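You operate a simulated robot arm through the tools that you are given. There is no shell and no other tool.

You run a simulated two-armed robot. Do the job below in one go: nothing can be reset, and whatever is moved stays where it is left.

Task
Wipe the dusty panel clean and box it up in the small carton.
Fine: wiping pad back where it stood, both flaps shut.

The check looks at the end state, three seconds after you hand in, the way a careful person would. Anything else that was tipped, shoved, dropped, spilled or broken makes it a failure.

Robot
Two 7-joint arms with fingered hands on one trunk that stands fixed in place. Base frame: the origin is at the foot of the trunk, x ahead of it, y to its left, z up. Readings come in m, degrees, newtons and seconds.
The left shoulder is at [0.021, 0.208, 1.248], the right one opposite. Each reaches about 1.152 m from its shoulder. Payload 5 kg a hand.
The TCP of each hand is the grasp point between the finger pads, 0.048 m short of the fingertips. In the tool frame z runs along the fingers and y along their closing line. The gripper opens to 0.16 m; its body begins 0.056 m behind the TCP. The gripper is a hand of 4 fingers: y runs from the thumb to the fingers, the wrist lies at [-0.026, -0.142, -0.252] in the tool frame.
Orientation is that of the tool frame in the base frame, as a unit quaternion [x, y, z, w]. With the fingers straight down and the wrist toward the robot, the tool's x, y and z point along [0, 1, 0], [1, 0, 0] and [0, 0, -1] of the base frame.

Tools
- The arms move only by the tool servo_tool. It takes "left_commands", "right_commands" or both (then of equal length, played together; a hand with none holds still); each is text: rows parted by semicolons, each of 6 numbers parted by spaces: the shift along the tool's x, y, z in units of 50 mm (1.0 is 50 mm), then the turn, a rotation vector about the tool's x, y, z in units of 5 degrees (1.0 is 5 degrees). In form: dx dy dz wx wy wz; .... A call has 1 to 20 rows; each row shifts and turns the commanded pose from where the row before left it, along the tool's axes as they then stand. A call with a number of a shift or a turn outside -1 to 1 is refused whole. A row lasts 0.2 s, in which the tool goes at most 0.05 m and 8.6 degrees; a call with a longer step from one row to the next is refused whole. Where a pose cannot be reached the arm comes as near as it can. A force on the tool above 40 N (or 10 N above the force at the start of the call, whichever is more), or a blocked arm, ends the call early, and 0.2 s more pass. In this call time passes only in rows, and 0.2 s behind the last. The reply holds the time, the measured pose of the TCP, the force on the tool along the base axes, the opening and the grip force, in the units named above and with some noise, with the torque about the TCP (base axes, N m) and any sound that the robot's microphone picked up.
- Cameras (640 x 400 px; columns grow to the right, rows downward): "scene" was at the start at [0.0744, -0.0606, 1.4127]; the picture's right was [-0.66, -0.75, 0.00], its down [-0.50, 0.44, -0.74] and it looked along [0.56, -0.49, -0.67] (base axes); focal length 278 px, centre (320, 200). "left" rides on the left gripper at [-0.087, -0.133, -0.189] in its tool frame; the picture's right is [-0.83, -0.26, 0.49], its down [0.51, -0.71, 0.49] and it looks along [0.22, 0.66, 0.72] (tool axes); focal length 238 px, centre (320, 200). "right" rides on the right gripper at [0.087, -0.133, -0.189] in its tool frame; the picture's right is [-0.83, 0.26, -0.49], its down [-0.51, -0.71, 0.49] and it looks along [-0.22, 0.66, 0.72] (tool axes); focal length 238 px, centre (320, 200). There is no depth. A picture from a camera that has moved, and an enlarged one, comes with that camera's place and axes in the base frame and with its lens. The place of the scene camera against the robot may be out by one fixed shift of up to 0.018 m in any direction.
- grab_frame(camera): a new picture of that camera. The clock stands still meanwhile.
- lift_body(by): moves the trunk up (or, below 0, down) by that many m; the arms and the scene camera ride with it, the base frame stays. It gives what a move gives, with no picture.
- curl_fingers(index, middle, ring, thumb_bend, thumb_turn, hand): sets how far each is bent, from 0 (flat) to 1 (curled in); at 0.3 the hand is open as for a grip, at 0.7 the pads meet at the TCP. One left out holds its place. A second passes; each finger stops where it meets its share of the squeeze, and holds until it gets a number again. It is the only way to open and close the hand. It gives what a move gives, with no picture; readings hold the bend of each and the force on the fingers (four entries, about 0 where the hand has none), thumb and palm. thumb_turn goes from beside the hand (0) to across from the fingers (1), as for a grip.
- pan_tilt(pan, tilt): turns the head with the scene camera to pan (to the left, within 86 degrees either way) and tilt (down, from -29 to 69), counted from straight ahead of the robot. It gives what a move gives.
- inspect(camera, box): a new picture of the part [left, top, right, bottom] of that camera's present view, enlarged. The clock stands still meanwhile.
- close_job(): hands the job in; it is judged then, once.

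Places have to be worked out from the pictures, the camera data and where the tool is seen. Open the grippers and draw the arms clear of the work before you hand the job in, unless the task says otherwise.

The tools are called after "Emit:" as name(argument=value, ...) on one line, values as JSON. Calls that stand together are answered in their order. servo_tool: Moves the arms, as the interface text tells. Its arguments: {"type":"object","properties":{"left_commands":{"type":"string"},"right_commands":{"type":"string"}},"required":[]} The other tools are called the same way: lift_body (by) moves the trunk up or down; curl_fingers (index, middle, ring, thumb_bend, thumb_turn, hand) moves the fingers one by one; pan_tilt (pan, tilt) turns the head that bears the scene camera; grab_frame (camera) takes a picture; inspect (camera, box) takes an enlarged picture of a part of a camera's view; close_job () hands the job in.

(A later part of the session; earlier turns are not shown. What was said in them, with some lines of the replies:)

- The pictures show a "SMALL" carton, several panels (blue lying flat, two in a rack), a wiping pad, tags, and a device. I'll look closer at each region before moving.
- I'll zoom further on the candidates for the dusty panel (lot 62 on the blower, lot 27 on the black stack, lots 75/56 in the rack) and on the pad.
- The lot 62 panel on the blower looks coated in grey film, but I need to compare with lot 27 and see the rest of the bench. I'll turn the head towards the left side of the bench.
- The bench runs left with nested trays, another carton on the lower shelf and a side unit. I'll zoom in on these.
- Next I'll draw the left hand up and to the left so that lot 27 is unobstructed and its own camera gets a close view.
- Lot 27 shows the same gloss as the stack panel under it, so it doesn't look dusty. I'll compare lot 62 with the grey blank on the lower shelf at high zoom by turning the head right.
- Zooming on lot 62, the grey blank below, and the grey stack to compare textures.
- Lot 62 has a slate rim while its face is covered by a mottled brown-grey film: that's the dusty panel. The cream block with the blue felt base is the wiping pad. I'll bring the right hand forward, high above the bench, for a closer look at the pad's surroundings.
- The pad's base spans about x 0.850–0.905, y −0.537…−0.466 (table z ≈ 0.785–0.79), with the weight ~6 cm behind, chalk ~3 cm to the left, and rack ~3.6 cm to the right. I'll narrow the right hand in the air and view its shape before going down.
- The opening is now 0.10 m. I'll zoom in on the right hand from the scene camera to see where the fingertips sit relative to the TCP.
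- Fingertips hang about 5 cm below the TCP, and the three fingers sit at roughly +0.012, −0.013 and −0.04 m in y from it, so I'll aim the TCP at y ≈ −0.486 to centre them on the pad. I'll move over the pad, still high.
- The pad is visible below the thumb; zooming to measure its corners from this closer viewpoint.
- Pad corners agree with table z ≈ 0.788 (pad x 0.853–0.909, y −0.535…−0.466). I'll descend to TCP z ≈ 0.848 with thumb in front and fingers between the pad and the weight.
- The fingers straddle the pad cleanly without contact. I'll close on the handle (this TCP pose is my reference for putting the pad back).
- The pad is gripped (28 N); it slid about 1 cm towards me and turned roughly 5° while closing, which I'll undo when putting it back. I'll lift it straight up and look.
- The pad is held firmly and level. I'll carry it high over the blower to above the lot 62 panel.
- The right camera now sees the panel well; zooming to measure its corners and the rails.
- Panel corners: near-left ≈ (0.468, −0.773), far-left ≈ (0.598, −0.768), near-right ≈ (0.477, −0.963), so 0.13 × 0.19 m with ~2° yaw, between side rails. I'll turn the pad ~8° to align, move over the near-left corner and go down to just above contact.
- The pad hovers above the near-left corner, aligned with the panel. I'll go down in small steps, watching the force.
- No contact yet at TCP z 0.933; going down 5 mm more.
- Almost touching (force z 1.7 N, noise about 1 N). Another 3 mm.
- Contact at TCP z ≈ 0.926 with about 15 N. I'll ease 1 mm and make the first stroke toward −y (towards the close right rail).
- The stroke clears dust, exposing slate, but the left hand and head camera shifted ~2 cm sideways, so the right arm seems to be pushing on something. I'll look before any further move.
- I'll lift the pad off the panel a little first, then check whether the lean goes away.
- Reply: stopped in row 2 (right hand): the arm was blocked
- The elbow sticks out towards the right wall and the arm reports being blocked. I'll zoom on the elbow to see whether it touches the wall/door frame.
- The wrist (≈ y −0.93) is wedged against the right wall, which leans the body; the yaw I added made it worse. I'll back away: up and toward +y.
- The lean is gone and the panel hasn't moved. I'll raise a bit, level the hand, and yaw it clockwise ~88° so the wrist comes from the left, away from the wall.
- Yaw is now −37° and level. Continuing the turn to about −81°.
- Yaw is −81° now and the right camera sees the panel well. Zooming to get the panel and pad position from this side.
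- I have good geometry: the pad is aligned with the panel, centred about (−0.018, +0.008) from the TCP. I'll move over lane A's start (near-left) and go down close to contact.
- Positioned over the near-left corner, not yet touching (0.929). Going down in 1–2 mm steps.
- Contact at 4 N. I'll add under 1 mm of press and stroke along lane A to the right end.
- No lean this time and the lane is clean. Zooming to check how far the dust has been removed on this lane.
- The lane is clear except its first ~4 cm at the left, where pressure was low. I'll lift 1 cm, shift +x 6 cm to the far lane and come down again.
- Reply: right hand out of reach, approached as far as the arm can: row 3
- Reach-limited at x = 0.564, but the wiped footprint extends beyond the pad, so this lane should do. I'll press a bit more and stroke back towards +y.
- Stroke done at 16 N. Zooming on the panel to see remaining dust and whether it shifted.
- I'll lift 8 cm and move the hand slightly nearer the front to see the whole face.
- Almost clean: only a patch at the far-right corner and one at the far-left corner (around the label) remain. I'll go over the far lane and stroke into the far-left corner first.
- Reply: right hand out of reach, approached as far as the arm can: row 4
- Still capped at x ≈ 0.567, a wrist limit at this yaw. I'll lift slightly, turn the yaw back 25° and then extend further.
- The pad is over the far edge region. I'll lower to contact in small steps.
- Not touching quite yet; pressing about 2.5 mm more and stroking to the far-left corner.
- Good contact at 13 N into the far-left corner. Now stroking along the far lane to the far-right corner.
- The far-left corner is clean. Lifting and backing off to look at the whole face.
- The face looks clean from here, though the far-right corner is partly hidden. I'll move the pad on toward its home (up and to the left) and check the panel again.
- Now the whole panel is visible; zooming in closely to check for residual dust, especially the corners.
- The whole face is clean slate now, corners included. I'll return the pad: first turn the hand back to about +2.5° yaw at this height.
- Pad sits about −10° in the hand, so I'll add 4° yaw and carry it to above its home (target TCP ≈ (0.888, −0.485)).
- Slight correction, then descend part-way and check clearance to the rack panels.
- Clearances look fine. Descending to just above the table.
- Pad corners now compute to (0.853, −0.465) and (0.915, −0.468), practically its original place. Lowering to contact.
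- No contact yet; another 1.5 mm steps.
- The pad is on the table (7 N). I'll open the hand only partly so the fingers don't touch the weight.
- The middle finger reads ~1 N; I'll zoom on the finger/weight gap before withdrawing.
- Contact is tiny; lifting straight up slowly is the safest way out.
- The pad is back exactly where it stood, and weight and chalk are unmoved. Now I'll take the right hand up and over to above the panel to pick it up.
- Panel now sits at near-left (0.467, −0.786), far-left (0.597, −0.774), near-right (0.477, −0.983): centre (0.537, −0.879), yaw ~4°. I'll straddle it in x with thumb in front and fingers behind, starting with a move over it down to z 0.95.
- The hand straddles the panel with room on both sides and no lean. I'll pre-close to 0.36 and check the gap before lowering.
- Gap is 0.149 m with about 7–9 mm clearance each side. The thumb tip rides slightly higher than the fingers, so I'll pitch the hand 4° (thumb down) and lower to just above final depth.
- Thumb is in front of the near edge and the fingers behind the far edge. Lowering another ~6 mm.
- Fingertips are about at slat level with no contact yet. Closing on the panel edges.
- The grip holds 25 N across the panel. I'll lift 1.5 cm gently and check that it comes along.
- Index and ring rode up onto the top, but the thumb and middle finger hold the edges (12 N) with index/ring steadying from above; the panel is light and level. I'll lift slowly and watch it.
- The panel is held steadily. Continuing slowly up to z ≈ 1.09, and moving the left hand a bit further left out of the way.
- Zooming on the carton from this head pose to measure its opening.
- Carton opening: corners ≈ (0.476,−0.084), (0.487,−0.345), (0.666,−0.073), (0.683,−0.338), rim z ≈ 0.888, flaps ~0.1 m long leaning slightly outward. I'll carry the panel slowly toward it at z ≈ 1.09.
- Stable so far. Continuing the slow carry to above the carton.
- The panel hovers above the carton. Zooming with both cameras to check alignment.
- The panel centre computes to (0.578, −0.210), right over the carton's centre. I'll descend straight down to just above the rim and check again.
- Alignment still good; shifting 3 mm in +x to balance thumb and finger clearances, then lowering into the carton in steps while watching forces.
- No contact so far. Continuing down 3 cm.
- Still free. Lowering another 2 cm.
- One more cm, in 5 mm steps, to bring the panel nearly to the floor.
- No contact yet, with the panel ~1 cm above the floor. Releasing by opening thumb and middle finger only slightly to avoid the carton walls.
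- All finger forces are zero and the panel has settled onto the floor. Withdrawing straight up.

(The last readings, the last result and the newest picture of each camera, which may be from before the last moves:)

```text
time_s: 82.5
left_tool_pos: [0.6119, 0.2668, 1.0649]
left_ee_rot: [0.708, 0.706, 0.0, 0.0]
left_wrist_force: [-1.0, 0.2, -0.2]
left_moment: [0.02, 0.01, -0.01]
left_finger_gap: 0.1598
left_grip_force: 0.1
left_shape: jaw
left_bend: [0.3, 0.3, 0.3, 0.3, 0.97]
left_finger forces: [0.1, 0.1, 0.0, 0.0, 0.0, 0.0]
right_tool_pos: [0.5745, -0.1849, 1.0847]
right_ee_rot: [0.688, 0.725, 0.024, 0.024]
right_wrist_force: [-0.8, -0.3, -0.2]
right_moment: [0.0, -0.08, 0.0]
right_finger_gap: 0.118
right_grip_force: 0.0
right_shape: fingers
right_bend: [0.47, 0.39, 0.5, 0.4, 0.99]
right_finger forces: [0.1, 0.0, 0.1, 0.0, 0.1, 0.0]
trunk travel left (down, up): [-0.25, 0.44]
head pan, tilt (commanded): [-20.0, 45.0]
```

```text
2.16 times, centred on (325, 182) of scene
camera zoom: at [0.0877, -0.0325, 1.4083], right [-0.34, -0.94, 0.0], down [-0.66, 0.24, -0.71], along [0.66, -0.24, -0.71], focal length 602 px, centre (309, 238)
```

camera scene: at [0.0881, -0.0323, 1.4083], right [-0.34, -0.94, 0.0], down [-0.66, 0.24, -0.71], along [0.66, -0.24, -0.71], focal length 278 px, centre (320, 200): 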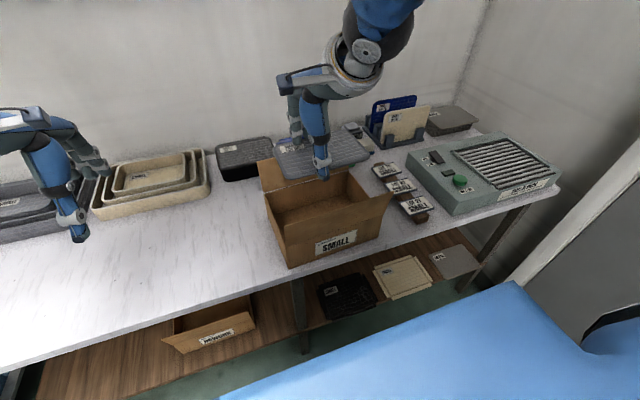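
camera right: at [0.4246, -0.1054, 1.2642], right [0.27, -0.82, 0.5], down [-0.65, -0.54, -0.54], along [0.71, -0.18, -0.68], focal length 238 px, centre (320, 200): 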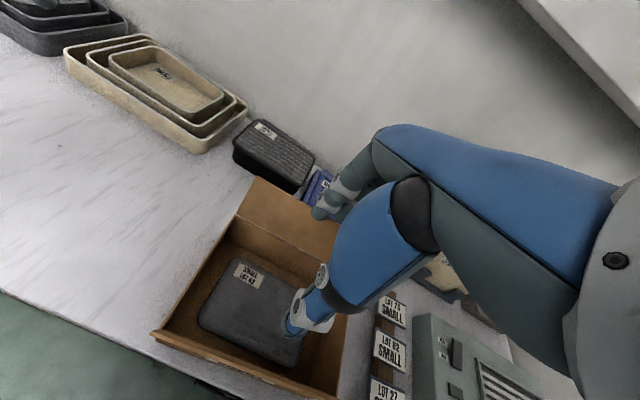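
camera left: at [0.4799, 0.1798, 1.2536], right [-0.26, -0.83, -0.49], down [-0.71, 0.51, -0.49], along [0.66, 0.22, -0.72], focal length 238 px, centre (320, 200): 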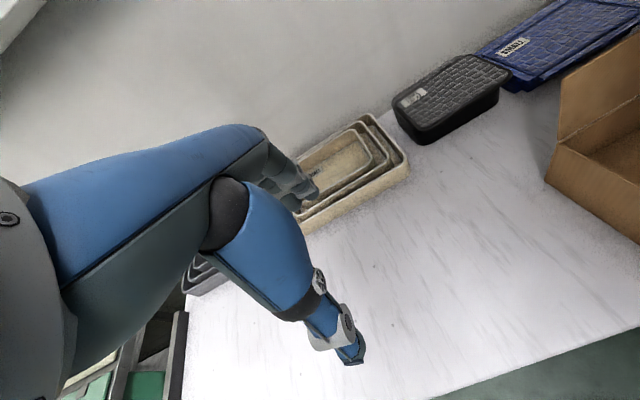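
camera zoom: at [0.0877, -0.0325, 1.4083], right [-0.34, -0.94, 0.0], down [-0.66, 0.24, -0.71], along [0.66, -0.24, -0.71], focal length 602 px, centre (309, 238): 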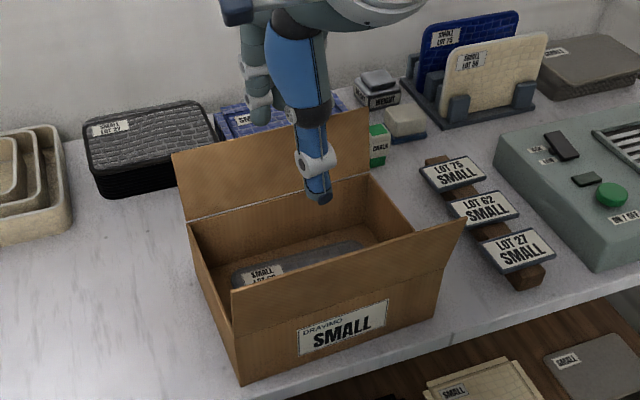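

The panel lies flat and clean in the carton, and the carton hasn't moved. Next the flaps: I'll level the right hand, put the thumb beside the hand and the fingers hanging, to hook the rear flap from behind.

Emit:
servo_tool(right_commands="0 0 0 0.8 0 0; 0 0.3 -0.3 0 0 0.3; 0 0.5 -0.2 0 0 0.3")

Emit:
curl_fingers(hand="right", index=0.45, middle=0.45, ring=0.45, thumb_bend=0.1, thumb_turn=0)

Emit:
grab_frame(camera="right")

Emit:
grab_frame(camera="scene")

```text
time_s: 83.3
left_tool_pos: [0.6136, 0.2657, 1.0641]
left_ee_rot: [0.707, 0.707, -0.001, 0.0]
left_wrist_force: [0.9, 0.2, 0.0]
left_moment: [0.0, 0.03, -0.02]
left_finger_gap: 0.1598
left_grip_force: 0.0
left_shape: jaw
left_bend: [0.3, 0.3, 0.3, 0.3, 0.97]
left_finger forces: [0.0, 0.0, 0.0, 0.0, 0.0, 0.1]
right_tool_pos: [0.6152, -0.1828, 1.1088]
right_ee_rot: [0.707, 0.707, -0.002, -0.001]
right_wrist_force: [0.7, -0.1, -0.8]
right_moment: [0.01, 0.07, -0.03]
right_finger_gap: 0.1177
right_grip_force: 0.1
right_shape: fingers
right_bend: [0.47, 0.39, 0.5, 0.4, 0.99]
right_finger forces: [0.1, 0.1, 0.0, 0.1, 0.0, 0.0]
trunk travel left (down, up): [-0.25, 0.44]
head pan, tilt (commanded): [-20.0, 45.0]
```

```text
time_s: 84.3
left_tool_pos: [0.6134, 0.2652, 1.0641]
left_ee_rot: [0.707, 0.707, 0.001, 0.0]
left_wrist_force: [0.3, -0.4, -0.2]
left_moment: [0.02, 0.01, 0.0]
left_finger_gap: 0.1597
left_grip_force: 0.0
left_shape: jaw
left_bend: [0.3, 0.3, 0.3, 0.3, 0.97]
left_finger forces: [0.0, 0.0, 0.0, 0.0, 0.0, 0.1]
right_tool_pos: [0.6146, -0.1847, 1.1101]
right_ee_rot: [0.707, 0.707, -0.001, 0.0]
right_wrist_force: [-0.2, 0.3, -0.2]
right_moment: [0.0, -0.05, 0.03]
right_finger_gap: 0.2408
right_grip_force: 0.1
right_shape: fingers
right_bend: [0.45, 0.45, 0.45, 0.1, 0.0]
right_finger forces: [0.0, 0.0, 0.1, 0.1, 0.0, 0.0]
trunk travel left (down, up): [-0.25, 0.44]
head pan, tilt (commanded): [-20.0, 45.0]
```

```text
taken
camera right: at [0.4819, -0.0962, 1.2981], right [0.26, -0.83, 0.49], down [-0.71, -0.51, -0.49], along [0.65, -0.22, -0.72], focal length 238 px, centre (320, 200)
```

right: 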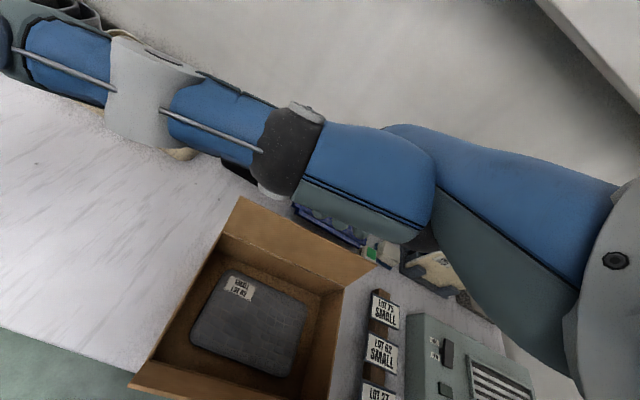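

```text
taken
camera scene: at [0.0881, -0.0326, 1.4083], right [-0.34, -0.94, 0.0], down [-0.66, 0.24, -0.71], along [0.66, -0.24, -0.71], focal length 278 px, centre (320, 200)
```

scene: 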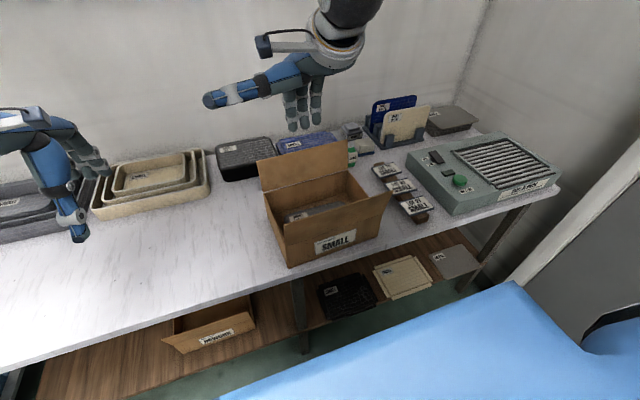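

The thumb now sticks out sideways, clear of the work, and I get a full view of the panel in the carton. Zooming to double-check cleanliness and flap positions.

Emit:
inspect(camera="right", box=[120, 180, 400, 400])

Emit:
inspect(camera="scene", box=[240, 70, 410, 275])

```text
1.82 times, centred on (260, 290) of right
camera zoom: at [0.4819, -0.0962, 1.2981], right [0.26, -0.83, 0.49], down [-0.71, -0.51, -0.49], along [0.65, -0.22, -0.72], focal length 433 px, centre (429, 36)
```

zoom: 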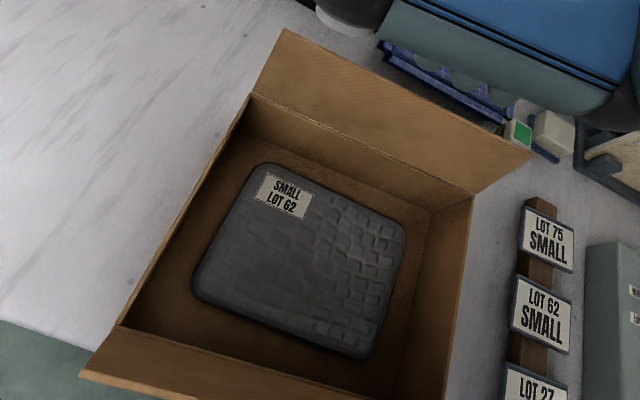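

```text
1.95 times, centred on (325, 172) of scene
camera zoom: at [0.0881, -0.0326, 1.4083], right [-0.34, -0.94, 0.0], down [-0.66, 0.24, -0.71], along [0.66, -0.24, -0.71], focal length 543 px, centre (310, 254)
```

zoom: 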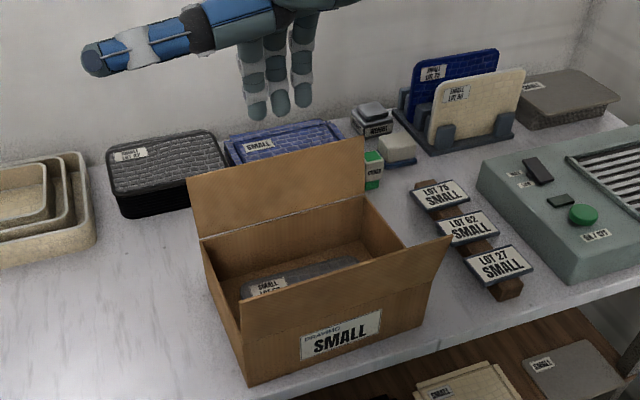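

Panel is clean, flat and inside. I'll move the fingers behind the rear flap (tips at x ≈ 0.745) and lower them below its top edge.

Emit:
servo_tool(right_commands="-0.07 0.7 0 0 0 0; -0.07 0.72 0 0 0 0; 0 0 0.7 0 0 0; 0 0 0.8 0 0 0; 0 0 0.6 0 0 0; 0 0 0.4 0 0 0")

Emit:
inspect(camera="scene", box=[230, 90, 410, 275])

Emit:
grab_frame(camera="right")

Emit:
grab_frame(camera="left")

```text
time_s: 85.7
left_tool_pos: [0.6143, 0.2661, 1.0637]
left_ee_rot: [0.707, 0.707, 0.0, 0.0]
left_wrist_force: [-0.3, 0.0, 0.4]
left_moment: [0.01, 0.08, 0.01]
left_finger_gap: 0.1598
left_grip_force: 0.1
left_shape: jaw
left_bend: [0.3, 0.3, 0.3, 0.3, 0.97]
left_finger forces: [0.1, 0.1, 0.1, 0.0, 0.1, 0.1]
right_tool_pos: [0.6875, -0.1896, 0.9846]
right_ee_rot: [0.707, 0.707, -0.001, 0.0]
right_wrist_force: [0.5, 0.6, 0.9]
right_moment: [0.01, 0.07, 0.02]
right_finger_gap: 0.2411
right_grip_force: 0.0
right_shape: fingers
right_bend: [0.45, 0.45, 0.45, 0.1, 0.0]
right_finger forces: [0.0, 0.0, 0.0, 0.1, 0.0, 0.0]
trunk travel left (down, up): [-0.25, 0.44]
head pan, tilt (commanded): [-20.0, 45.0]
```

```text
2.16 times, centred on (320, 182) of scene
camera zoom: at [0.089, -0.0327, 1.4083], right [-0.34, -0.94, 0.0], down [-0.67, 0.24, -0.71], along [0.66, -0.24, -0.71], focal length 602 px, centre (320, 238)
```

zoom: 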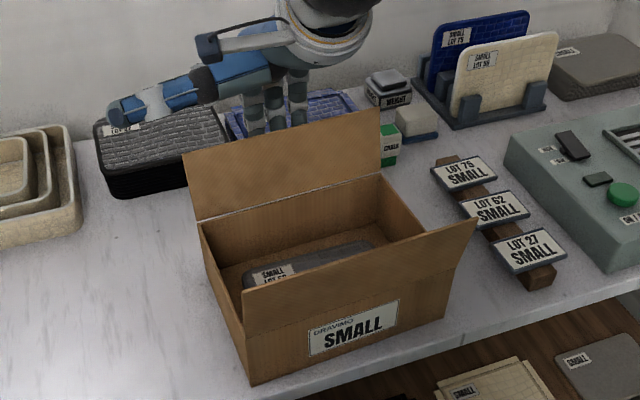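

```text
taken
camera right: at [0.5543, -0.1019, 1.1727], right [0.26, -0.83, 0.49], down [-0.71, -0.51, -0.49], along [0.65, -0.22, -0.72], focal length 238 px, centre (320, 200)
```

right: 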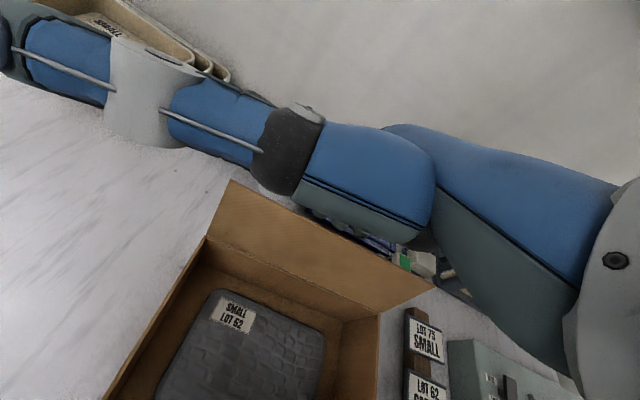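

```text
taken
camera left: at [0.4807, 0.1795, 1.2534], right [-0.26, -0.83, -0.49], down [-0.71, 0.51, -0.49], along [0.66, 0.22, -0.72], focal length 238 px, centre (320, 200)
```

left: 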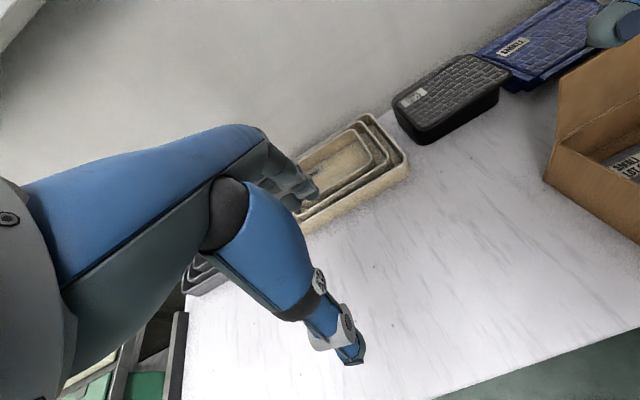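

The fingers hang behind the flap. I'll draw them toward me to swing the flap past vertical and look.

Emit:
servo_tool(right_commands="0 -0.4 0 0 0 0; 0 -0.4 0 0 0 0; 0 -0.4 0 0 0 0; 0 -0.3 0 0 0 0; 0 -0.3 0 0 0 0")

Emit:
inspect(camera="scene", box=[230, 90, 410, 275])

Emit:
grab_frame(camera="right")

```text
time_s: 86.9
left_tool_pos: [0.6121, 0.2662, 1.0639]
left_ee_rot: [0.708, 0.707, 0.0, 0.0]
left_wrist_force: [0.1, -0.1, 0.3]
left_moment: [0.02, -0.02, 0.02]
left_finger_gap: 0.1599
left_grip_force: 0.2
left_shape: jaw
left_bend: [0.3, 0.3, 0.3, 0.3, 0.97]
left_finger forces: [0.1, 0.1, 0.0, 0.0, 0.0, 0.1]
right_tool_pos: [0.5957, -0.1908, 0.9856]
right_ee_rot: [0.707, 0.708, -0.001, 0.001]
right_wrist_force: [-0.3, 0.3, -0.1]
right_moment: [-0.03, -0.03, 0.01]
right_finger_gap: 0.2411
right_grip_force: 0.0
right_shape: fingers
right_bend: [0.45, 0.45, 0.45, 0.1, 0.0]
right_finger forces: [0.0, 0.0, 0.0, 0.0, 0.1, 0.0]
trunk travel left (down, up): [-0.25, 0.44]
head pan, tilt (commanded): [-20.0, 45.0]
```

```text
2.16 times, centred on (320, 182) of scene
camera zoom: at [0.0874, -0.0328, 1.4084], right [-0.34, -0.94, 0.0], down [-0.66, 0.24, -0.71], along [0.66, -0.24, -0.71], focal length 602 px, centre (320, 238)
```

zoom: 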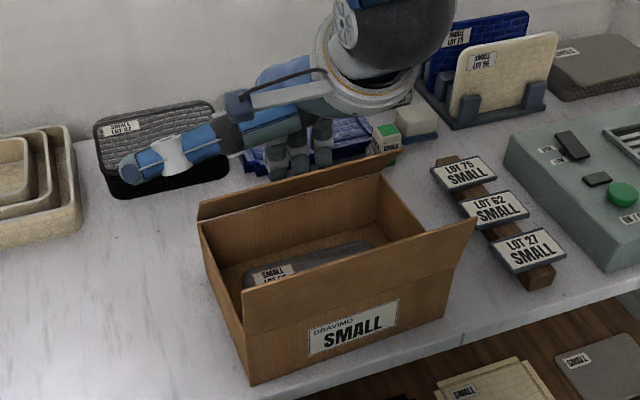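

```text
taken
camera right: at [0.4618, -0.1034, 1.1737], right [0.26, -0.83, 0.49], down [-0.71, -0.51, -0.49], along [0.66, -0.22, -0.72], focal length 238 px, centre (320, 200)
```

right: 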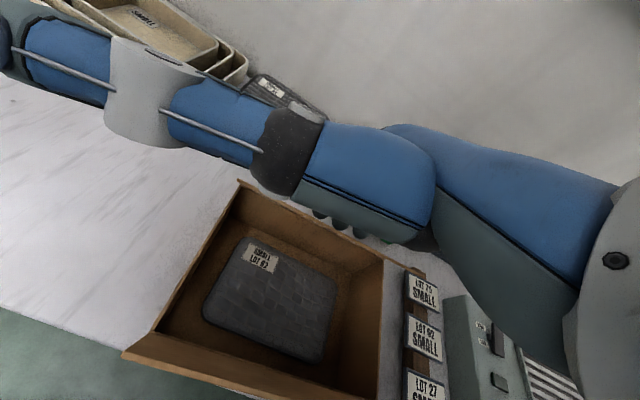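

The rear flap has swung inward to about 45–50° (edge-on in both views). I'll follow the arc down to press it flat.

Emit:
servo_tool(right_commands="0 -0.3 0.12 0 0 0; 0 -0.36 0.3 0 0 0; 0 -0.18 0.3 0 0 0; 0 -0.1 0.24 0 0 0")

Emit:
inspect(camera="scene", box=[230, 90, 410, 275])

Emit:
grab_frame(camera="right")

```text
time_s: 87.9
left_tool_pos: [0.6114, 0.2658, 1.0647]
left_ee_rot: [0.707, 0.707, 0.0, 0.0]
left_wrist_force: [-0.4, 1.4, 0.4]
left_moment: [-0.03, -0.08, -0.01]
left_finger_gap: 0.1598
left_grip_force: 0.1
left_shape: jaw
left_bend: [0.3, 0.3, 0.3, 0.3, 0.97]
left_finger forces: [0.0, 0.0, 0.1, 0.1, 0.0, 0.0]
right_tool_pos: [0.5509, -0.1897, 0.9385]
right_ee_rot: [0.707, 0.707, 0.001, 0.002]
right_wrist_force: [2.6, -0.7, 14.1]
right_moment: [-0.22, -0.45, -0.01]
right_finger_gap: 0.241
right_grip_force: 5.0
right_shape: fingers
right_bend: [0.45, 0.44, 0.45, 0.1, 0.0]
right_finger forces: [0.1, 9.6, 0.1, 0.0, 0.0, 0.0]
trunk travel left (down, up): [-0.25, 0.44]
head pan, tilt (commanded): [-20.0, 45.0]
```

```text
2.16 times, centred on (320, 182) of scene
camera zoom: at [0.0871, -0.0322, 1.4087], right [-0.34, -0.94, 0.0], down [-0.66, 0.24, -0.71], along [0.66, -0.24, -0.71], focal length 602 px, centre (320, 238)
```

zoom: 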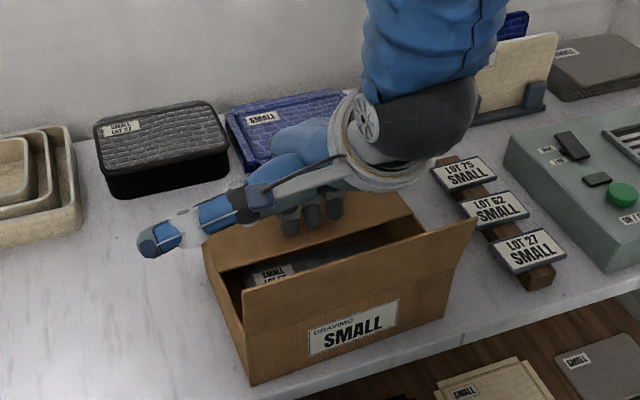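

```text
taken
camera right: at [0.4159, -0.1019, 1.1265], right [0.26, -0.83, 0.49], down [-0.71, -0.51, -0.49], along [0.66, -0.22, -0.72], focal length 238 px, centre (320, 200)
```

right: 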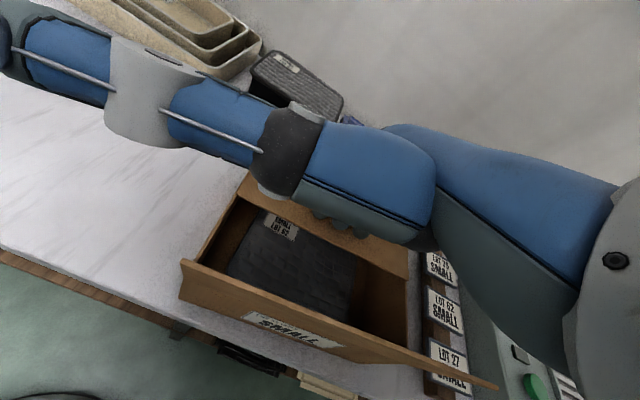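

The rear flap is down flat with 14 N under the middle finger. I'll lift the fingers to see whether it stays shut.

Emit:
servo_tool(right_commands="0 0 -0.2 0 0 0; 0 0 -0.4 0 0 0; 0 0 -0.6 0 0 0; 0 0 -0.8 0 0 0; 0 0 -0.8 0 0 0")

Emit:
inspect(camera="scene", box=[230, 90, 410, 275])

Emit:
grab_frame(camera="right")

```text
time_s: 89.1
left_tool_pos: [0.6105, 0.267, 1.0648]
left_ee_rot: [0.708, 0.706, 0.001, 0.0]
left_wrist_force: [-0.3, -0.7, 0.0]
left_moment: [0.0, -0.12, 0.01]
left_finger_gap: 0.16
left_grip_force: 0.1
left_shape: jaw
left_bend: [0.3, 0.3, 0.3, 0.3, 0.97]
left_finger forces: [0.0, 0.0, 0.0, 0.1, 0.0, 0.0]
right_tool_pos: [0.5467, -0.1925, 1.0803]
right_ee_rot: [0.707, 0.708, -0.001, 0.0]
right_wrist_force: [-1.1, 0.2, -0.9]
right_moment: [0.0, -0.1, -0.04]
right_finger_gap: 0.2409
right_grip_force: 0.0
right_shape: fingers
right_bend: [0.45, 0.45, 0.45, 0.1, 0.0]
right_finger forces: [0.1, 0.1, 0.0, 0.0, 0.0, 0.0]
trunk travel left (down, up): [-0.25, 0.44]
head pan, tilt (commanded): [-20.0, 45.0]
```

```text
2.16 times, centred on (320, 182) of scene
camera zoom: at [0.0866, -0.0325, 1.4085], right [-0.34, -0.94, 0.0], down [-0.66, 0.24, -0.71], along [0.67, -0.24, -0.71], focal length 602 px, centre (320, 238)
```

zoom: 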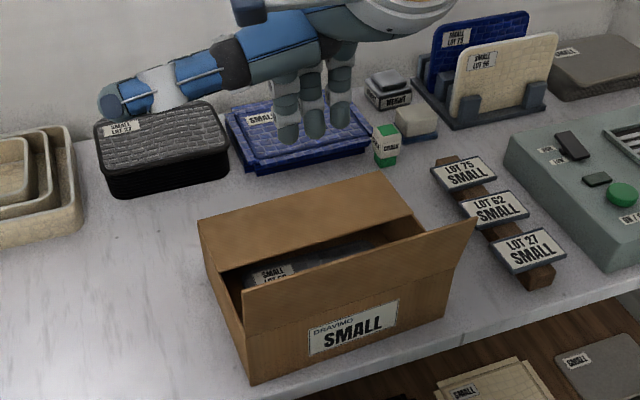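

```text
taken
camera right: at [0.4136, -0.1046, 1.2684], right [0.26, -0.83, 0.49], down [-0.71, -0.51, -0.49], along [0.65, -0.22, -0.72], focal length 238 px, centre (320, 200)
```

right: 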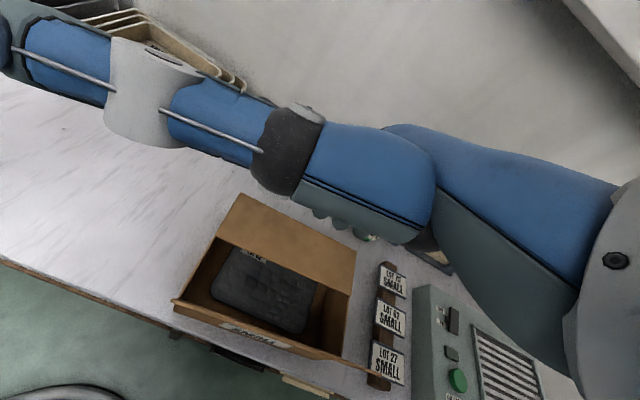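

The rear flap stays shut. For the front flap I'll use the thumb as the hook: fingers flattened out of the way, thumb opposed and hanging in front of the flap.

Emit:
servo_tool(right_commands="0 -0.3 -0.4 0 0 0")

Emit:
curl_fingers(hand="right", index=0.05, middle=0.05, ring=0.05, thumb_bend=0.3, thumb_turn=1)

Emit:
grab_frame(camera="right")

Emit:
inspect(camera="scene", box=[220, 60, 410, 275])

```text
time_s: 89.5
left_tool_pos: [0.6097, 0.266, 1.0656]
left_ee_rot: [0.707, 0.707, 0.002, 0.003]
left_wrist_force: [-1.8, 0.0, 0.7]
left_moment: [0.0, -0.12, 0.01]
left_finger_gap: 0.1597
left_grip_force: 0.1
left_shape: jaw
left_bend: [0.3, 0.3, 0.3, 0.3, 0.97]
left_finger forces: [0.1, 0.1, 0.0, 0.0, 0.0, 0.0]
right_tool_pos: [0.5307, -0.1895, 1.1001]
right_ee_rot: [0.707, 0.707, -0.001, 0.0]
right_wrist_force: [-1.8, -0.3, 0.2]
right_moment: [0.01, -0.2, 0.0]
right_finger_gap: 0.241
right_grip_force: 0.2
right_shape: fingers
right_bend: [0.45, 0.45, 0.45, 0.1, 0.0]
right_finger forces: [0.1, 0.0, 0.0, 0.0, 0.1, 0.0]
trunk travel left (down, up): [-0.25, 0.44]
head pan, tilt (commanded): [-20.0, 45.0]
```

```text
time_s: 90.5
left_tool_pos: [0.6126, 0.2652, 1.064]
left_ee_rot: [0.708, 0.707, 0.0, 0.0]
left_wrist_force: [-0.6, 0.2, 0.0]
left_moment: [0.01, -0.01, 0.02]
left_finger_gap: 0.1596
left_grip_force: 0.1
left_shape: jaw
left_bend: [0.3, 0.3, 0.3, 0.3, 0.97]
left_finger forces: [0.0, 0.0, 0.0, 0.1, 0.1, 0.0]
right_tool_pos: [0.5333, -0.1914, 1.0981]
right_ee_rot: [0.707, 0.707, -0.001, 0.0]
right_wrist_force: [0.5, -0.9, -0.6]
right_moment: [-0.02, -0.02, 0.0]
right_finger_gap: 0.2264
right_grip_force: 0.1
right_shape: fingers
right_bend: [0.05, 0.05, 0.05, 0.3, 0.97]
right_finger forces: [0.1, 0.0, 0.0, 0.0, 0.0, 0.0]
trunk travel left (down, up): [-0.25, 0.44]
head pan, tilt (commanded): [-20.0, 45.0]
```

```text
taken
camera right: at [0.4004, -0.1038, 1.287], right [0.26, -0.83, 0.49], down [-0.71, -0.51, -0.49], along [0.65, -0.22, -0.72], focal length 238 px, centre (320, 200)
```

right: 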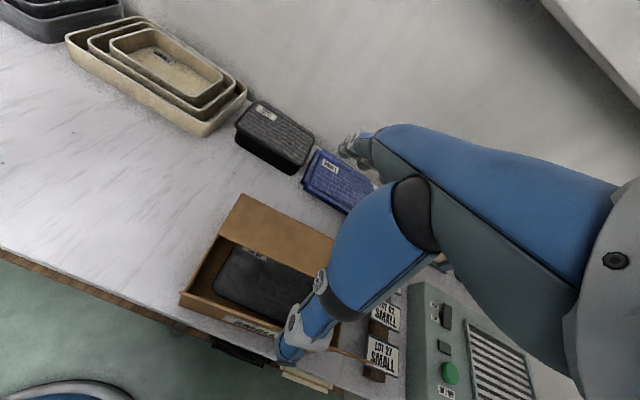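

```text
1.86 times, centred on (315, 168) of scene
camera zoom: at [0.088, -0.0327, 1.4083], right [-0.34, -0.94, 0.0], down [-0.66, 0.24, -0.71], along [0.66, -0.24, -0.71], focal length 518 px, centre (329, 260)
```

zoom: 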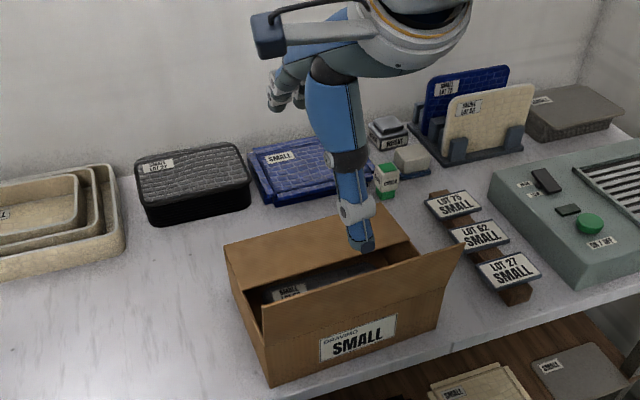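

Thumb tip computes to (0.438, −0.191, 1.061). I'll shift 1.8 cm toward me and lower it in front of the front flap.

Emit:
servo_tool(right_commands="0 -0.4 0 0 0 0; 0 0 0.8 0 0 0; 0 0 0.8 0 0 0; 0 0 0.6 0 0 0; 0 0 0.2 0 0 0")

Emit:
inspect(camera="scene", box=[220, 80, 410, 275])

Emit:
inspect(camera="right", box=[140, 180, 420, 400])

```text
time_s: 91.7
left_tool_pos: [0.6132, 0.2647, 1.0637]
left_ee_rot: [0.707, 0.707, 0.0, 0.0]
left_wrist_force: [-0.4, -0.2, 0.0]
left_moment: [-0.01, -0.03, -0.02]
left_finger_gap: 0.16
left_grip_force: 0.0
left_shape: jaw
left_bend: [0.3, 0.3, 0.3, 0.3, 0.97]
left_finger forces: [0.0, 0.1, 0.0, 0.0, 0.0, 0.0]
right_tool_pos: [0.5147, -0.1913, 0.9785]
right_ee_rot: [0.707, 0.707, -0.002, 0.0]
right_wrist_force: [0.0, -0.1, 0.1]
right_moment: [0.04, -0.02, -0.01]
right_finger_gap: 0.2262
right_grip_force: 0.0
right_shape: fingers
right_bend: [0.05, 0.05, 0.05, 0.3, 0.97]
right_finger forces: [0.0, 0.0, 0.1, 0.0, 0.0, 0.1]
right hand out of reach, approached as far as the arm can: row 1
trunk travel left (down, up): [-0.25, 0.44]
head pan, tilt (commanded): [-20.0, 45.0]
```

```text
2.05 times, centred on (315, 178) of scene
camera zoom: at [0.0881, -0.0328, 1.4083], right [-0.34, -0.94, 0.0], down [-0.66, 0.24, -0.71], along [0.66, -0.24, -0.71], focal length 571 px, centre (330, 246)
```

zoom: 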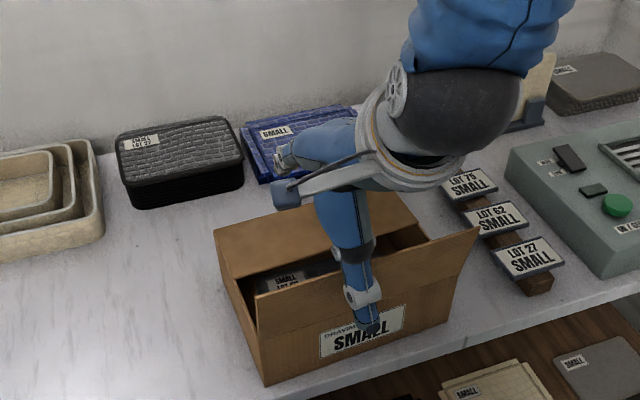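

```text
1.82 times, centred on (280, 290) of right
camera zoom: at [0.3813, -0.1035, 1.1656], right [0.26, -0.83, 0.49], down [-0.71, -0.51, -0.49], along [0.65, -0.22, -0.72], focal length 433 px, centre (393, 36)
```

zoom: 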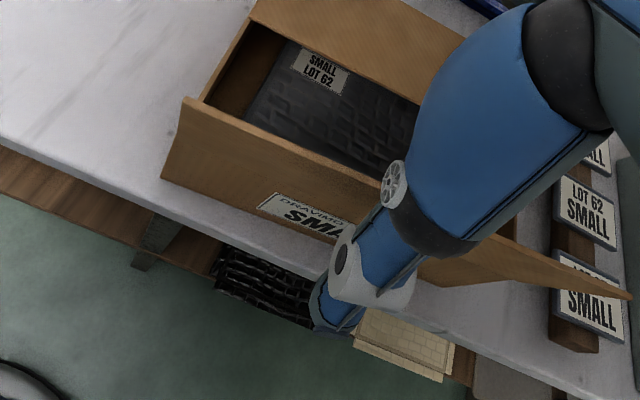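

The thumb hangs in front of the flap with no contact. Sweeping +x to swing the flap past vertical.

Emit:
servo_tool(right_commands="0 0.4 0 0 0 0; 0 0.4 0 0 0 0; 0 0.4 0 0 0 0; 0 0.3 0 0 0 0")

Emit:
inspect(camera="scene", box=[220, 80, 410, 275])

Emit:
inspect(camera="right", box=[140, 180, 420, 400])

```text
time_s: 92.7
left_tool_pos: [0.6124, 0.2653, 1.065]
left_ee_rot: [0.708, 0.707, 0.0, 0.0]
left_wrist_force: [-0.4, -0.8, 0.5]
left_moment: [0.03, 0.0, 0.02]
left_finger_gap: 0.1599
left_grip_force: 0.0
left_shape: jaw
left_bend: [0.3, 0.3, 0.3, 0.3, 0.97]
left_finger forces: [0.0, 0.0, 0.0, 0.1, 0.0, 0.0]
right_tool_pos: [0.5906, -0.192, 0.9789]
right_ee_rot: [0.707, 0.708, -0.001, -0.001]
right_wrist_force: [0.1, 0.2, 1.2]
right_moment: [0.03, 0.03, -0.01]
right_finger_gap: 0.226
right_grip_force: 0.1
right_shape: fingers
right_bend: [0.05, 0.05, 0.05, 0.3, 0.97]
right_finger forces: [0.1, 0.0, 0.0, 0.0, 0.1, 0.1]
trunk travel left (down, up): [-0.25, 0.44]
head pan, tilt (commanded): [-20.0, 45.0]
```

```text
2.05 times, centred on (315, 178) of scene
camera zoom: at [0.0882, -0.0327, 1.4083], right [-0.34, -0.94, 0.0], down [-0.66, 0.24, -0.71], along [0.66, -0.24, -0.71], focal length 571 px, centre (330, 246)
```

zoom: 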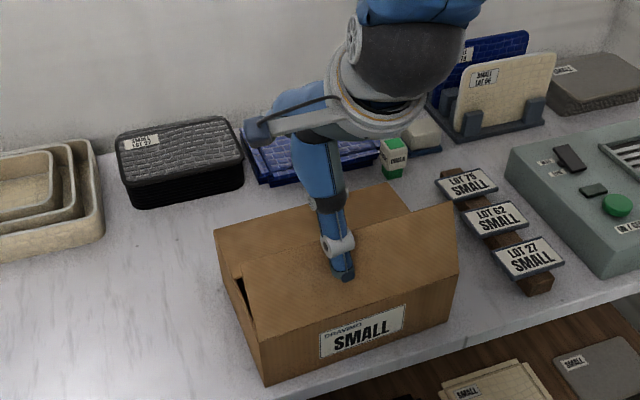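

```text
1.82 times, centred on (280, 290) of right
camera zoom: at [0.4563, -0.1042, 1.1675], right [0.26, -0.83, 0.49], down [-0.71, -0.51, -0.49], along [0.65, -0.22, -0.72], focal length 433 px, centre (393, 36)
```

zoom: 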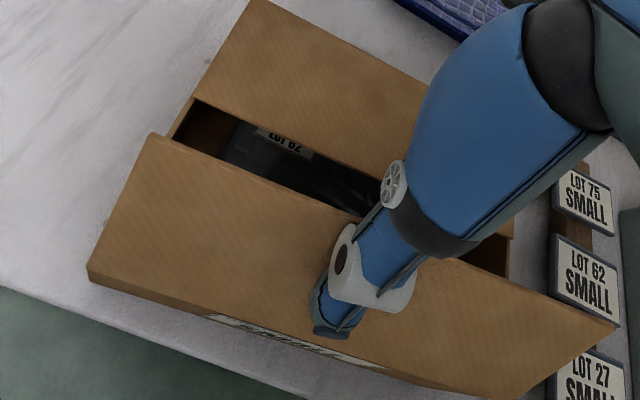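

The flap is past vertical. Following the arc to press it down flat.

Emit:
servo_tool(right_commands="0 0.37 0.16 0 0 0; 0 0.35 0.29 0 0 0; 0 0.19 0.29 0 0 0; 0 0.1 0.3 0 0 0")

Emit:
inspect(camera="scene", box=[220, 80, 410, 275])

Emit:
inspect(camera="right", box=[140, 180, 420, 400])

```text
time_s: 93.7
left_tool_pos: [0.6125, 0.265, 1.0645]
left_ee_rot: [0.707, 0.707, -0.001, -0.001]
left_wrist_force: [0.7, -0.4, -0.1]
left_moment: [0.0, 0.01, 0.0]
left_finger_gap: 0.1599
left_grip_force: 0.1
left_shape: jaw
left_bend: [0.3, 0.3, 0.3, 0.3, 0.97]
left_finger forces: [0.1, 0.0, 0.0, 0.0, 0.1, 0.0]
right_tool_pos: [0.6398, -0.1897, 0.9278]
right_ee_rot: [0.707, 0.707, -0.001, 0.0]
right_wrist_force: [0.0, 0.0, 5.6]
right_moment: [0.03, 0.55, -0.02]
right_finger_gap: 0.228
right_grip_force: 2.8
right_shape: fingers
right_bend: [0.05, 0.05, 0.05, 0.29, 0.97]
right_finger forces: [0.1, 0.0, 0.0, 0.0, 6.3, 0.0]
trunk travel left (down, up): [-0.25, 0.44]
head pan, tilt (commanded): [-20.0, 45.0]
```

```text
2.05 times, centred on (315, 178) of scene
camera zoom: at [0.0882, -0.0324, 1.4084], right [-0.34, -0.94, 0.0], down [-0.66, 0.24, -0.71], along [0.66, -0.24, -0.71], focal length 571 px, centre (330, 246)
```

zoom: 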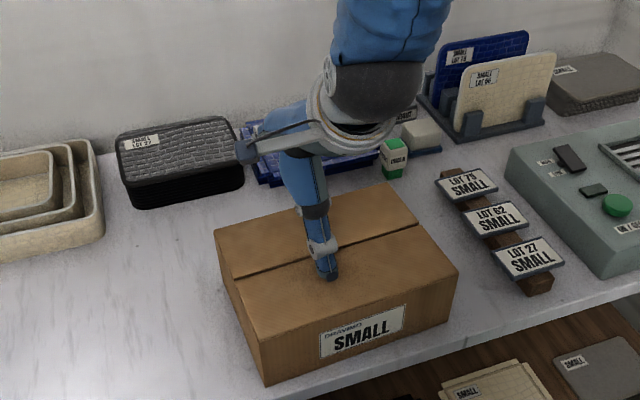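

```text
1.82 times, centred on (280, 290) of right
camera zoom: at [0.5068, -0.1032, 1.1159], right [0.26, -0.83, 0.49], down [-0.71, -0.51, -0.49], along [0.66, -0.22, -0.72], focal length 433 px, centre (393, 36)
```

zoom: 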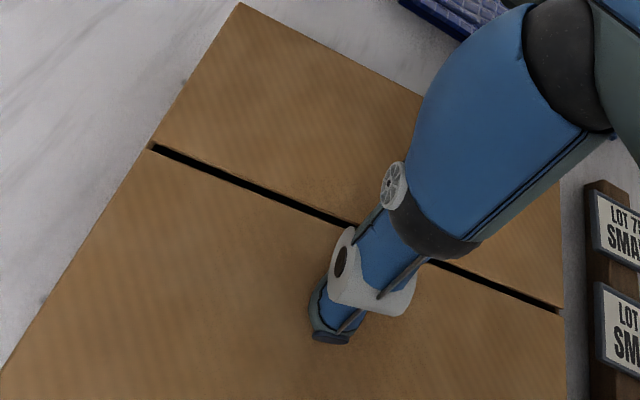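

Both flaps are down and meet in the middle. Lifting the hand straight up to see whether they stay shut.

Emit:
servo_tool(right_commands="0 0 -0.2 0 0 0; 0 0 -0.4 0 0 0; 0 0 -0.6 0 0 0; 0 0 -0.8 0 0 0; 0 0 -0.8 0 0 0; 0 0 -0.5 0 0 0")

Emit:
inspect(camera="scene", box=[220, 80, 410, 275])

Emit:
inspect(camera="right", box=[140, 180, 420, 400])

```text
time_s: 95.1
left_tool_pos: [0.6124, 0.2663, 1.0635]
left_ee_rot: [0.708, 0.707, 0.0, 0.0]
left_wrist_force: [-1.0, 0.7, 0.6]
left_moment: [-0.01, -0.03, -0.01]
left_finger_gap: 0.16
left_grip_force: 0.1
left_shape: jaw
left_bend: [0.3, 0.3, 0.3, 0.3, 0.97]
left_finger forces: [0.1, 0.0, 0.0, 0.1, 0.0, 0.0]
right_tool_pos: [0.6375, -0.1883, 1.0923]
right_ee_rot: [0.707, 0.707, -0.001, 0.001]
right_wrist_force: [-0.4, -0.5, -0.1]
right_moment: [-0.01, -0.05, 0.0]
right_finger_gap: 0.2264
right_grip_force: 0.1
right_shape: fingers
right_bend: [0.05, 0.05, 0.05, 0.3, 0.97]
right_finger forces: [0.0, 0.0, 0.1, 0.1, 0.1, 0.1]
trunk travel left (down, up): [-0.25, 0.44]
head pan, tilt (commanded): [-20.0, 45.0]
```

```text
2.05 times, centred on (315, 178) of scene
camera zoom: at [0.0876, -0.0324, 1.4084], right [-0.34, -0.94, 0.0], down [-0.66, 0.24, -0.71], along [0.66, -0.24, -0.71], focal length 571 px, centre (330, 246)
```

zoom: 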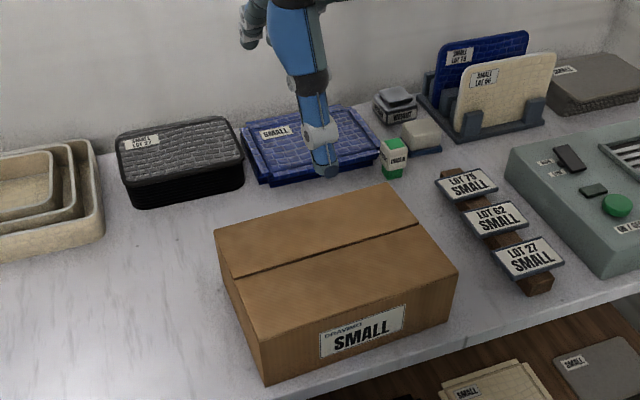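

```text
1.82 times, centred on (280, 290) of right
camera zoom: at [0.5054, -0.102, 1.2798], right [0.26, -0.83, 0.49], down [-0.71, -0.51, -0.49], along [0.65, -0.22, -0.72], focal length 433 px, centre (393, 36)
```

zoom: 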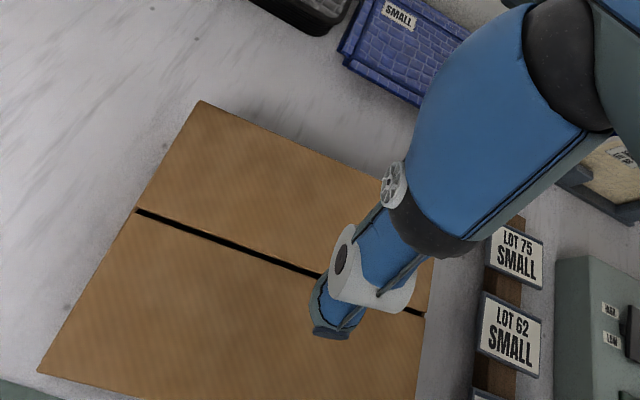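

Both flaps stay shut by themselves and the carton hasn't shifted. I'll open the right hand and draw both arms clear, then check the whole scene.

Emit:
servo_tool(right_commands="0 -0.1 -0.7 0 0 0; -0.4 -0.3 -0.5 0 0 0; -0.85 -0.3 0 0 0 0; -0.85 -0.3 0 0 0 0; -0.85 -0.3 0 0 0 0; -0.85 -0.25 0 0 0 0; -0.85 -0.2 0 0 0 0; -0.85 -0.2 0 0 0 0; -0.85 -0.2 0 0 0 0; -0.85 -0.2 0 0 0 0; -0.85 -0.1 0 0 0 0", left_commands="0 0 -0.3 0 0 0; 0 -0.2 -0.3 0 0 0; 0 -0.2 -0.3 0 0 0; 0 -0.2 -0.3 0 0 0; 0 -0.2 -0.2 0 0 0; 0 -0.2 0 0 0 0; 0 -0.2 0 0 0 0; 0 0 0 0 0 0; 0 0 0 0 0 0; 0 0 0 0 0 0; 0 0 0 0 0 0")

Emit:
curl_fingers(hand="right", index=0.3, middle=0.3, ring=0.3, thumb_bend=0.3, thumb_turn=1)

Emit:
pan_tilt(pan=-41.5, tilt=42)

Emit:
grab_frame(camera="scene")

Emit:
grab_frame(camera="right")

```text
time_s: 97.5
left_tool_pos: [0.5517, 0.2658, 1.1338]
left_ee_rot: [0.708, 0.706, 0.001, -0.001]
left_wrist_force: [0.4, -0.6, 0.7]
left_moment: [0.12, 0.0, 0.01]
left_finger_gap: 0.1599
left_grip_force: 0.1
left_shape: jaw
left_bend: [0.3, 0.3, 0.3, 0.3, 0.97]
left_finger forces: [0.1, 0.1, 0.0, 0.0, 0.0, 0.1]
right_tool_pos: [0.5153, -0.5853, 1.1495]
right_ee_rot: [0.707, 0.707, 0.0, 0.0]
right_wrist_force: [-0.3, -0.1, -0.9]
right_moment: [0.11, -0.02, -0.01]
right_finger_gap: 0.2261
right_grip_force: 0.0
right_shape: fingers
right_bend: [0.05, 0.05, 0.05, 0.3, 0.98]
right_finger forces: [0.0, 0.0, 0.0, 0.1, 0.0, 0.0]
right hand out of reach, approached as far as the arm can: row 5
trunk travel left (down, up): [-0.25, 0.44]
head pan, tilt (commanded): [-20.0, 45.0]
```

```text
time_s: 98.5
left_tool_pos: [0.5524, 0.266, 1.1336]
left_ee_rot: [0.708, 0.707, 0.0, 0.0]
left_wrist_force: [-0.4, -0.2, 0.4]
left_moment: [0.0, 0.01, -0.04]
left_finger_gap: 0.1598
left_grip_force: 0.0
left_shape: jaw
left_bend: [0.3, 0.3, 0.3, 0.3, 0.97]
left_finger forces: [0.0, 0.0, 0.0, 0.0, 0.1, 0.1]
right_tool_pos: [0.5154, -0.5833, 1.149]
right_ee_rot: [0.707, 0.707, -0.001, 0.001]
right_wrist_force: [-0.3, -0.7, 0.2]
right_moment: [0.0, 0.03, -0.01]
right_finger_gap: 0.1704
right_grip_force: 0.1
right_shape: fingers
right_bend: [0.3, 0.3, 0.3, 0.3, 0.97]
right_finger forces: [0.0, 0.0, 0.1, 0.0, 0.0, 0.0]
trunk travel left (down, up): [-0.25, 0.44]
head pan, tilt (commanded): [-20.0, 45.0]
```

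```text
time_s: 99.4
left_tool_pos: [0.5513, 0.2671, 1.133]
left_ee_rot: [0.708, 0.706, 0.0, 0.0]
left_wrist_force: [-0.4, -0.3, -0.3]
left_moment: [0.0, 0.0, -0.03]
left_finger_gap: 0.1597
left_grip_force: 0.0
left_shape: jaw
left_bend: [0.3, 0.3, 0.3, 0.3, 0.97]
left_finger forces: [0.0, 0.0, 0.0, 0.0, 0.0, 0.0]
right_tool_pos: [0.5156, -0.5828, 1.1498]
right_ee_rot: [0.707, 0.708, -0.001, 0.0]
right_wrist_force: [-0.3, 0.1, -0.2]
right_moment: [0.0, 0.0, 0.05]
right_finger_gap: 0.17
right_grip_force: 0.0
right_shape: fingers
right_bend: [0.3, 0.3, 0.3, 0.3, 0.97]
right_finger forces: [0.0, 0.0, 0.0, 0.1, 0.1, 0.0]
trunk travel left (down, up): [-0.25, 0.44]
head pan, tilt (commanded): [-41.5, 42.0]
```

```text
taken
camera scene: at [0.0743, -0.0604, 1.4126], right [-0.66, -0.75, 0.0], down [-0.5, 0.44, -0.74], along [0.56, -0.49, -0.67], focal length 278 px, centre (320, 200)
```

scene: 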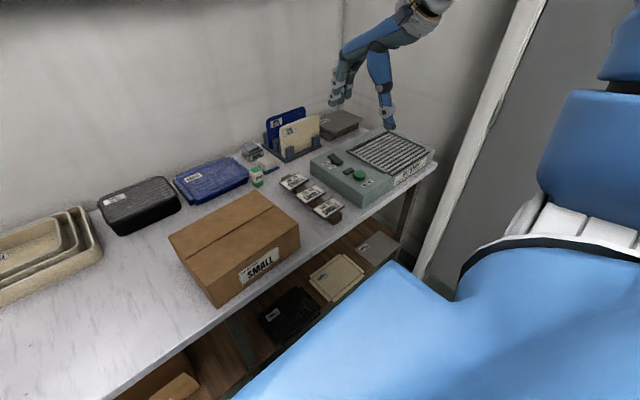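

```text
taken
camera right: at [0.3822, -0.4964, 1.3379], right [0.26, -0.83, 0.49], down [-0.71, -0.51, -0.49], along [0.65, -0.22, -0.72], focal length 238 px, centre (320, 200)
```

right: 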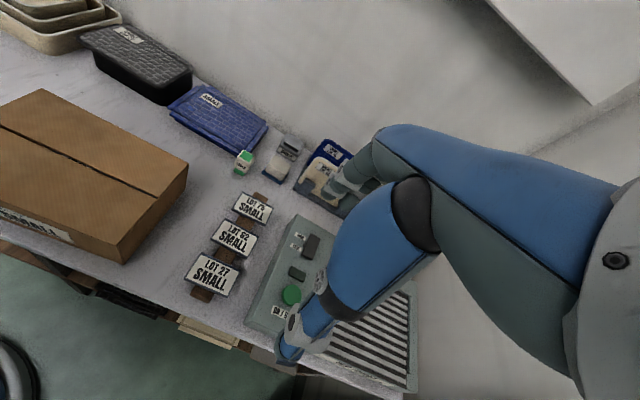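

The head is at its starting pose, so I'll zoom on the same regions as at the start and compare positions.

Emit:
inspect(camera="scene", box=[140, 90, 340, 215])

Emit:
inspect(camera="scene", box=[300, 100, 460, 200])

Emit:
inspect(camera="scene", box=[160, 190, 400, 340])

Emit:
inspect(camera="scene", box=[235, 100, 330, 160])

```text
3.20 times, centred on (240, 152) of scene
camera zoom: at [0.0743, -0.0604, 1.4126], right [-0.66, -0.75, 0.0], down [-0.5, 0.44, -0.74], along [0.56, -0.49, -0.67], focal length 891 px, centre (576, 352)
```

zoom: 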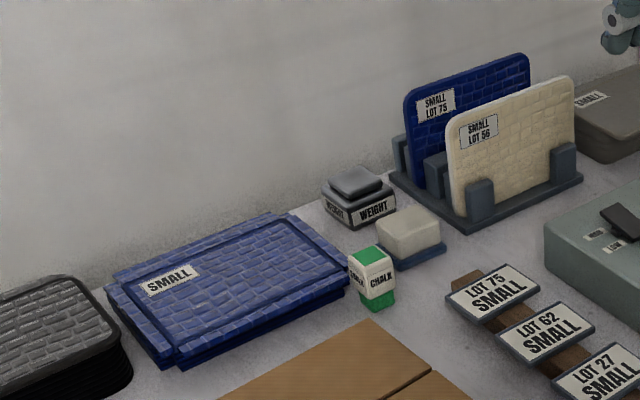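

```text
4.00 times, centred on (380, 150) of scene
camera zoom: at [0.0743, -0.0604, 1.4126], right [-0.66, -0.75, 0.0], down [-0.5, 0.44, -0.74], along [0.56, -0.49, -0.67], focal length 1114 px, centre (80, 400)
```

zoom: 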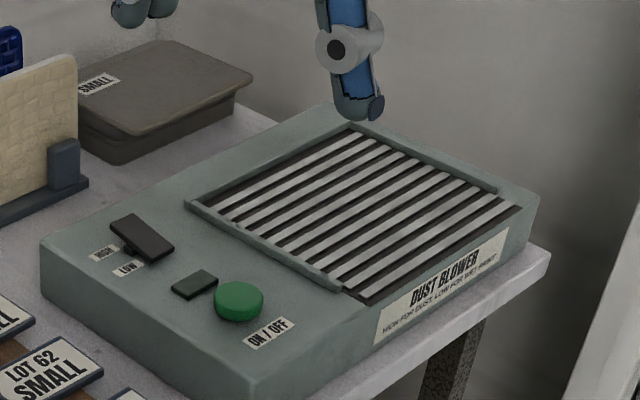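

```text
2.67 times, centred on (280, 265) of scene
camera zoom: at [0.0743, -0.0604, 1.4126], right [-0.66, -0.75, 0.0], down [-0.5, 0.44, -0.74], along [0.56, -0.49, -0.67], focal length 743 px, centre (427, 27)
```

zoom: 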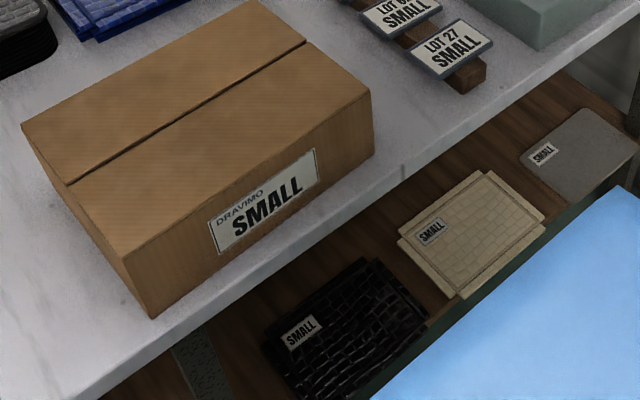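

```text
6.67 times, centred on (282, 130) of scene
camera zoom: at [0.0743, -0.0604, 1.4126], right [-0.66, -0.75, 0.0], down [-0.5, 0.44, -0.74], along [0.56, -0.49, -0.67], focal length 1857 px, centre (570, 667)
```

zoom: 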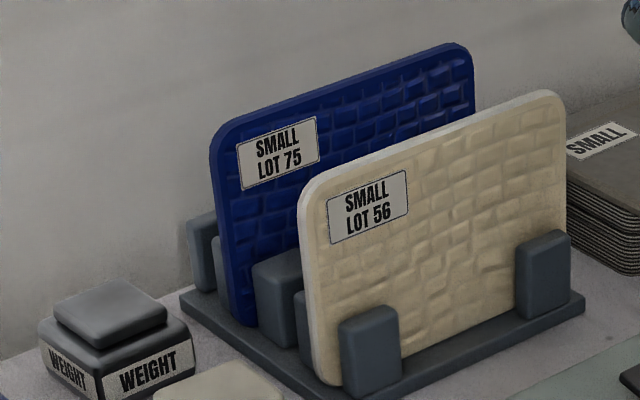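

Everything (weight, chalk, pad, rack, tags, blower, trays, carton) sits where it was at the start. The clean panel is in the small carton with both flaps shut, and both open hands are clear of the work. I'm handing in.

Emit:
close_job()

```text
The job is handed in.
```

The dusty panel was lot 62. It is wiped clean and lies flat in the small carton, with both flaps shut. I've handed the job in and haven't seen the result of the check.

- **Panel:** the whole top face showed clean slate before I boxed it. I could not see its underside.
- **Wiping pad:** it is back where it stood, within about 4 mm of its original spot by the camera.
- **Carton:** both flaps stayed shut on their own once I let go, and the carton did not shift.
- **Everything else:** the weight, chalk, rack, tags and blower are where they were at the start.
- **Wall contact:** while wiping, the right arm pressed against the wall beside the bench, and the robot's body leaned about 2 cm. I backed off and wiped from the other side. Nothing was shoved or knocked over.
- **Pick-up:** the panel was held mainly by the thumb and middle finger. It stayed level, and I released it about 1 cm above the carton floor.

Both hands are open and clear of the work.
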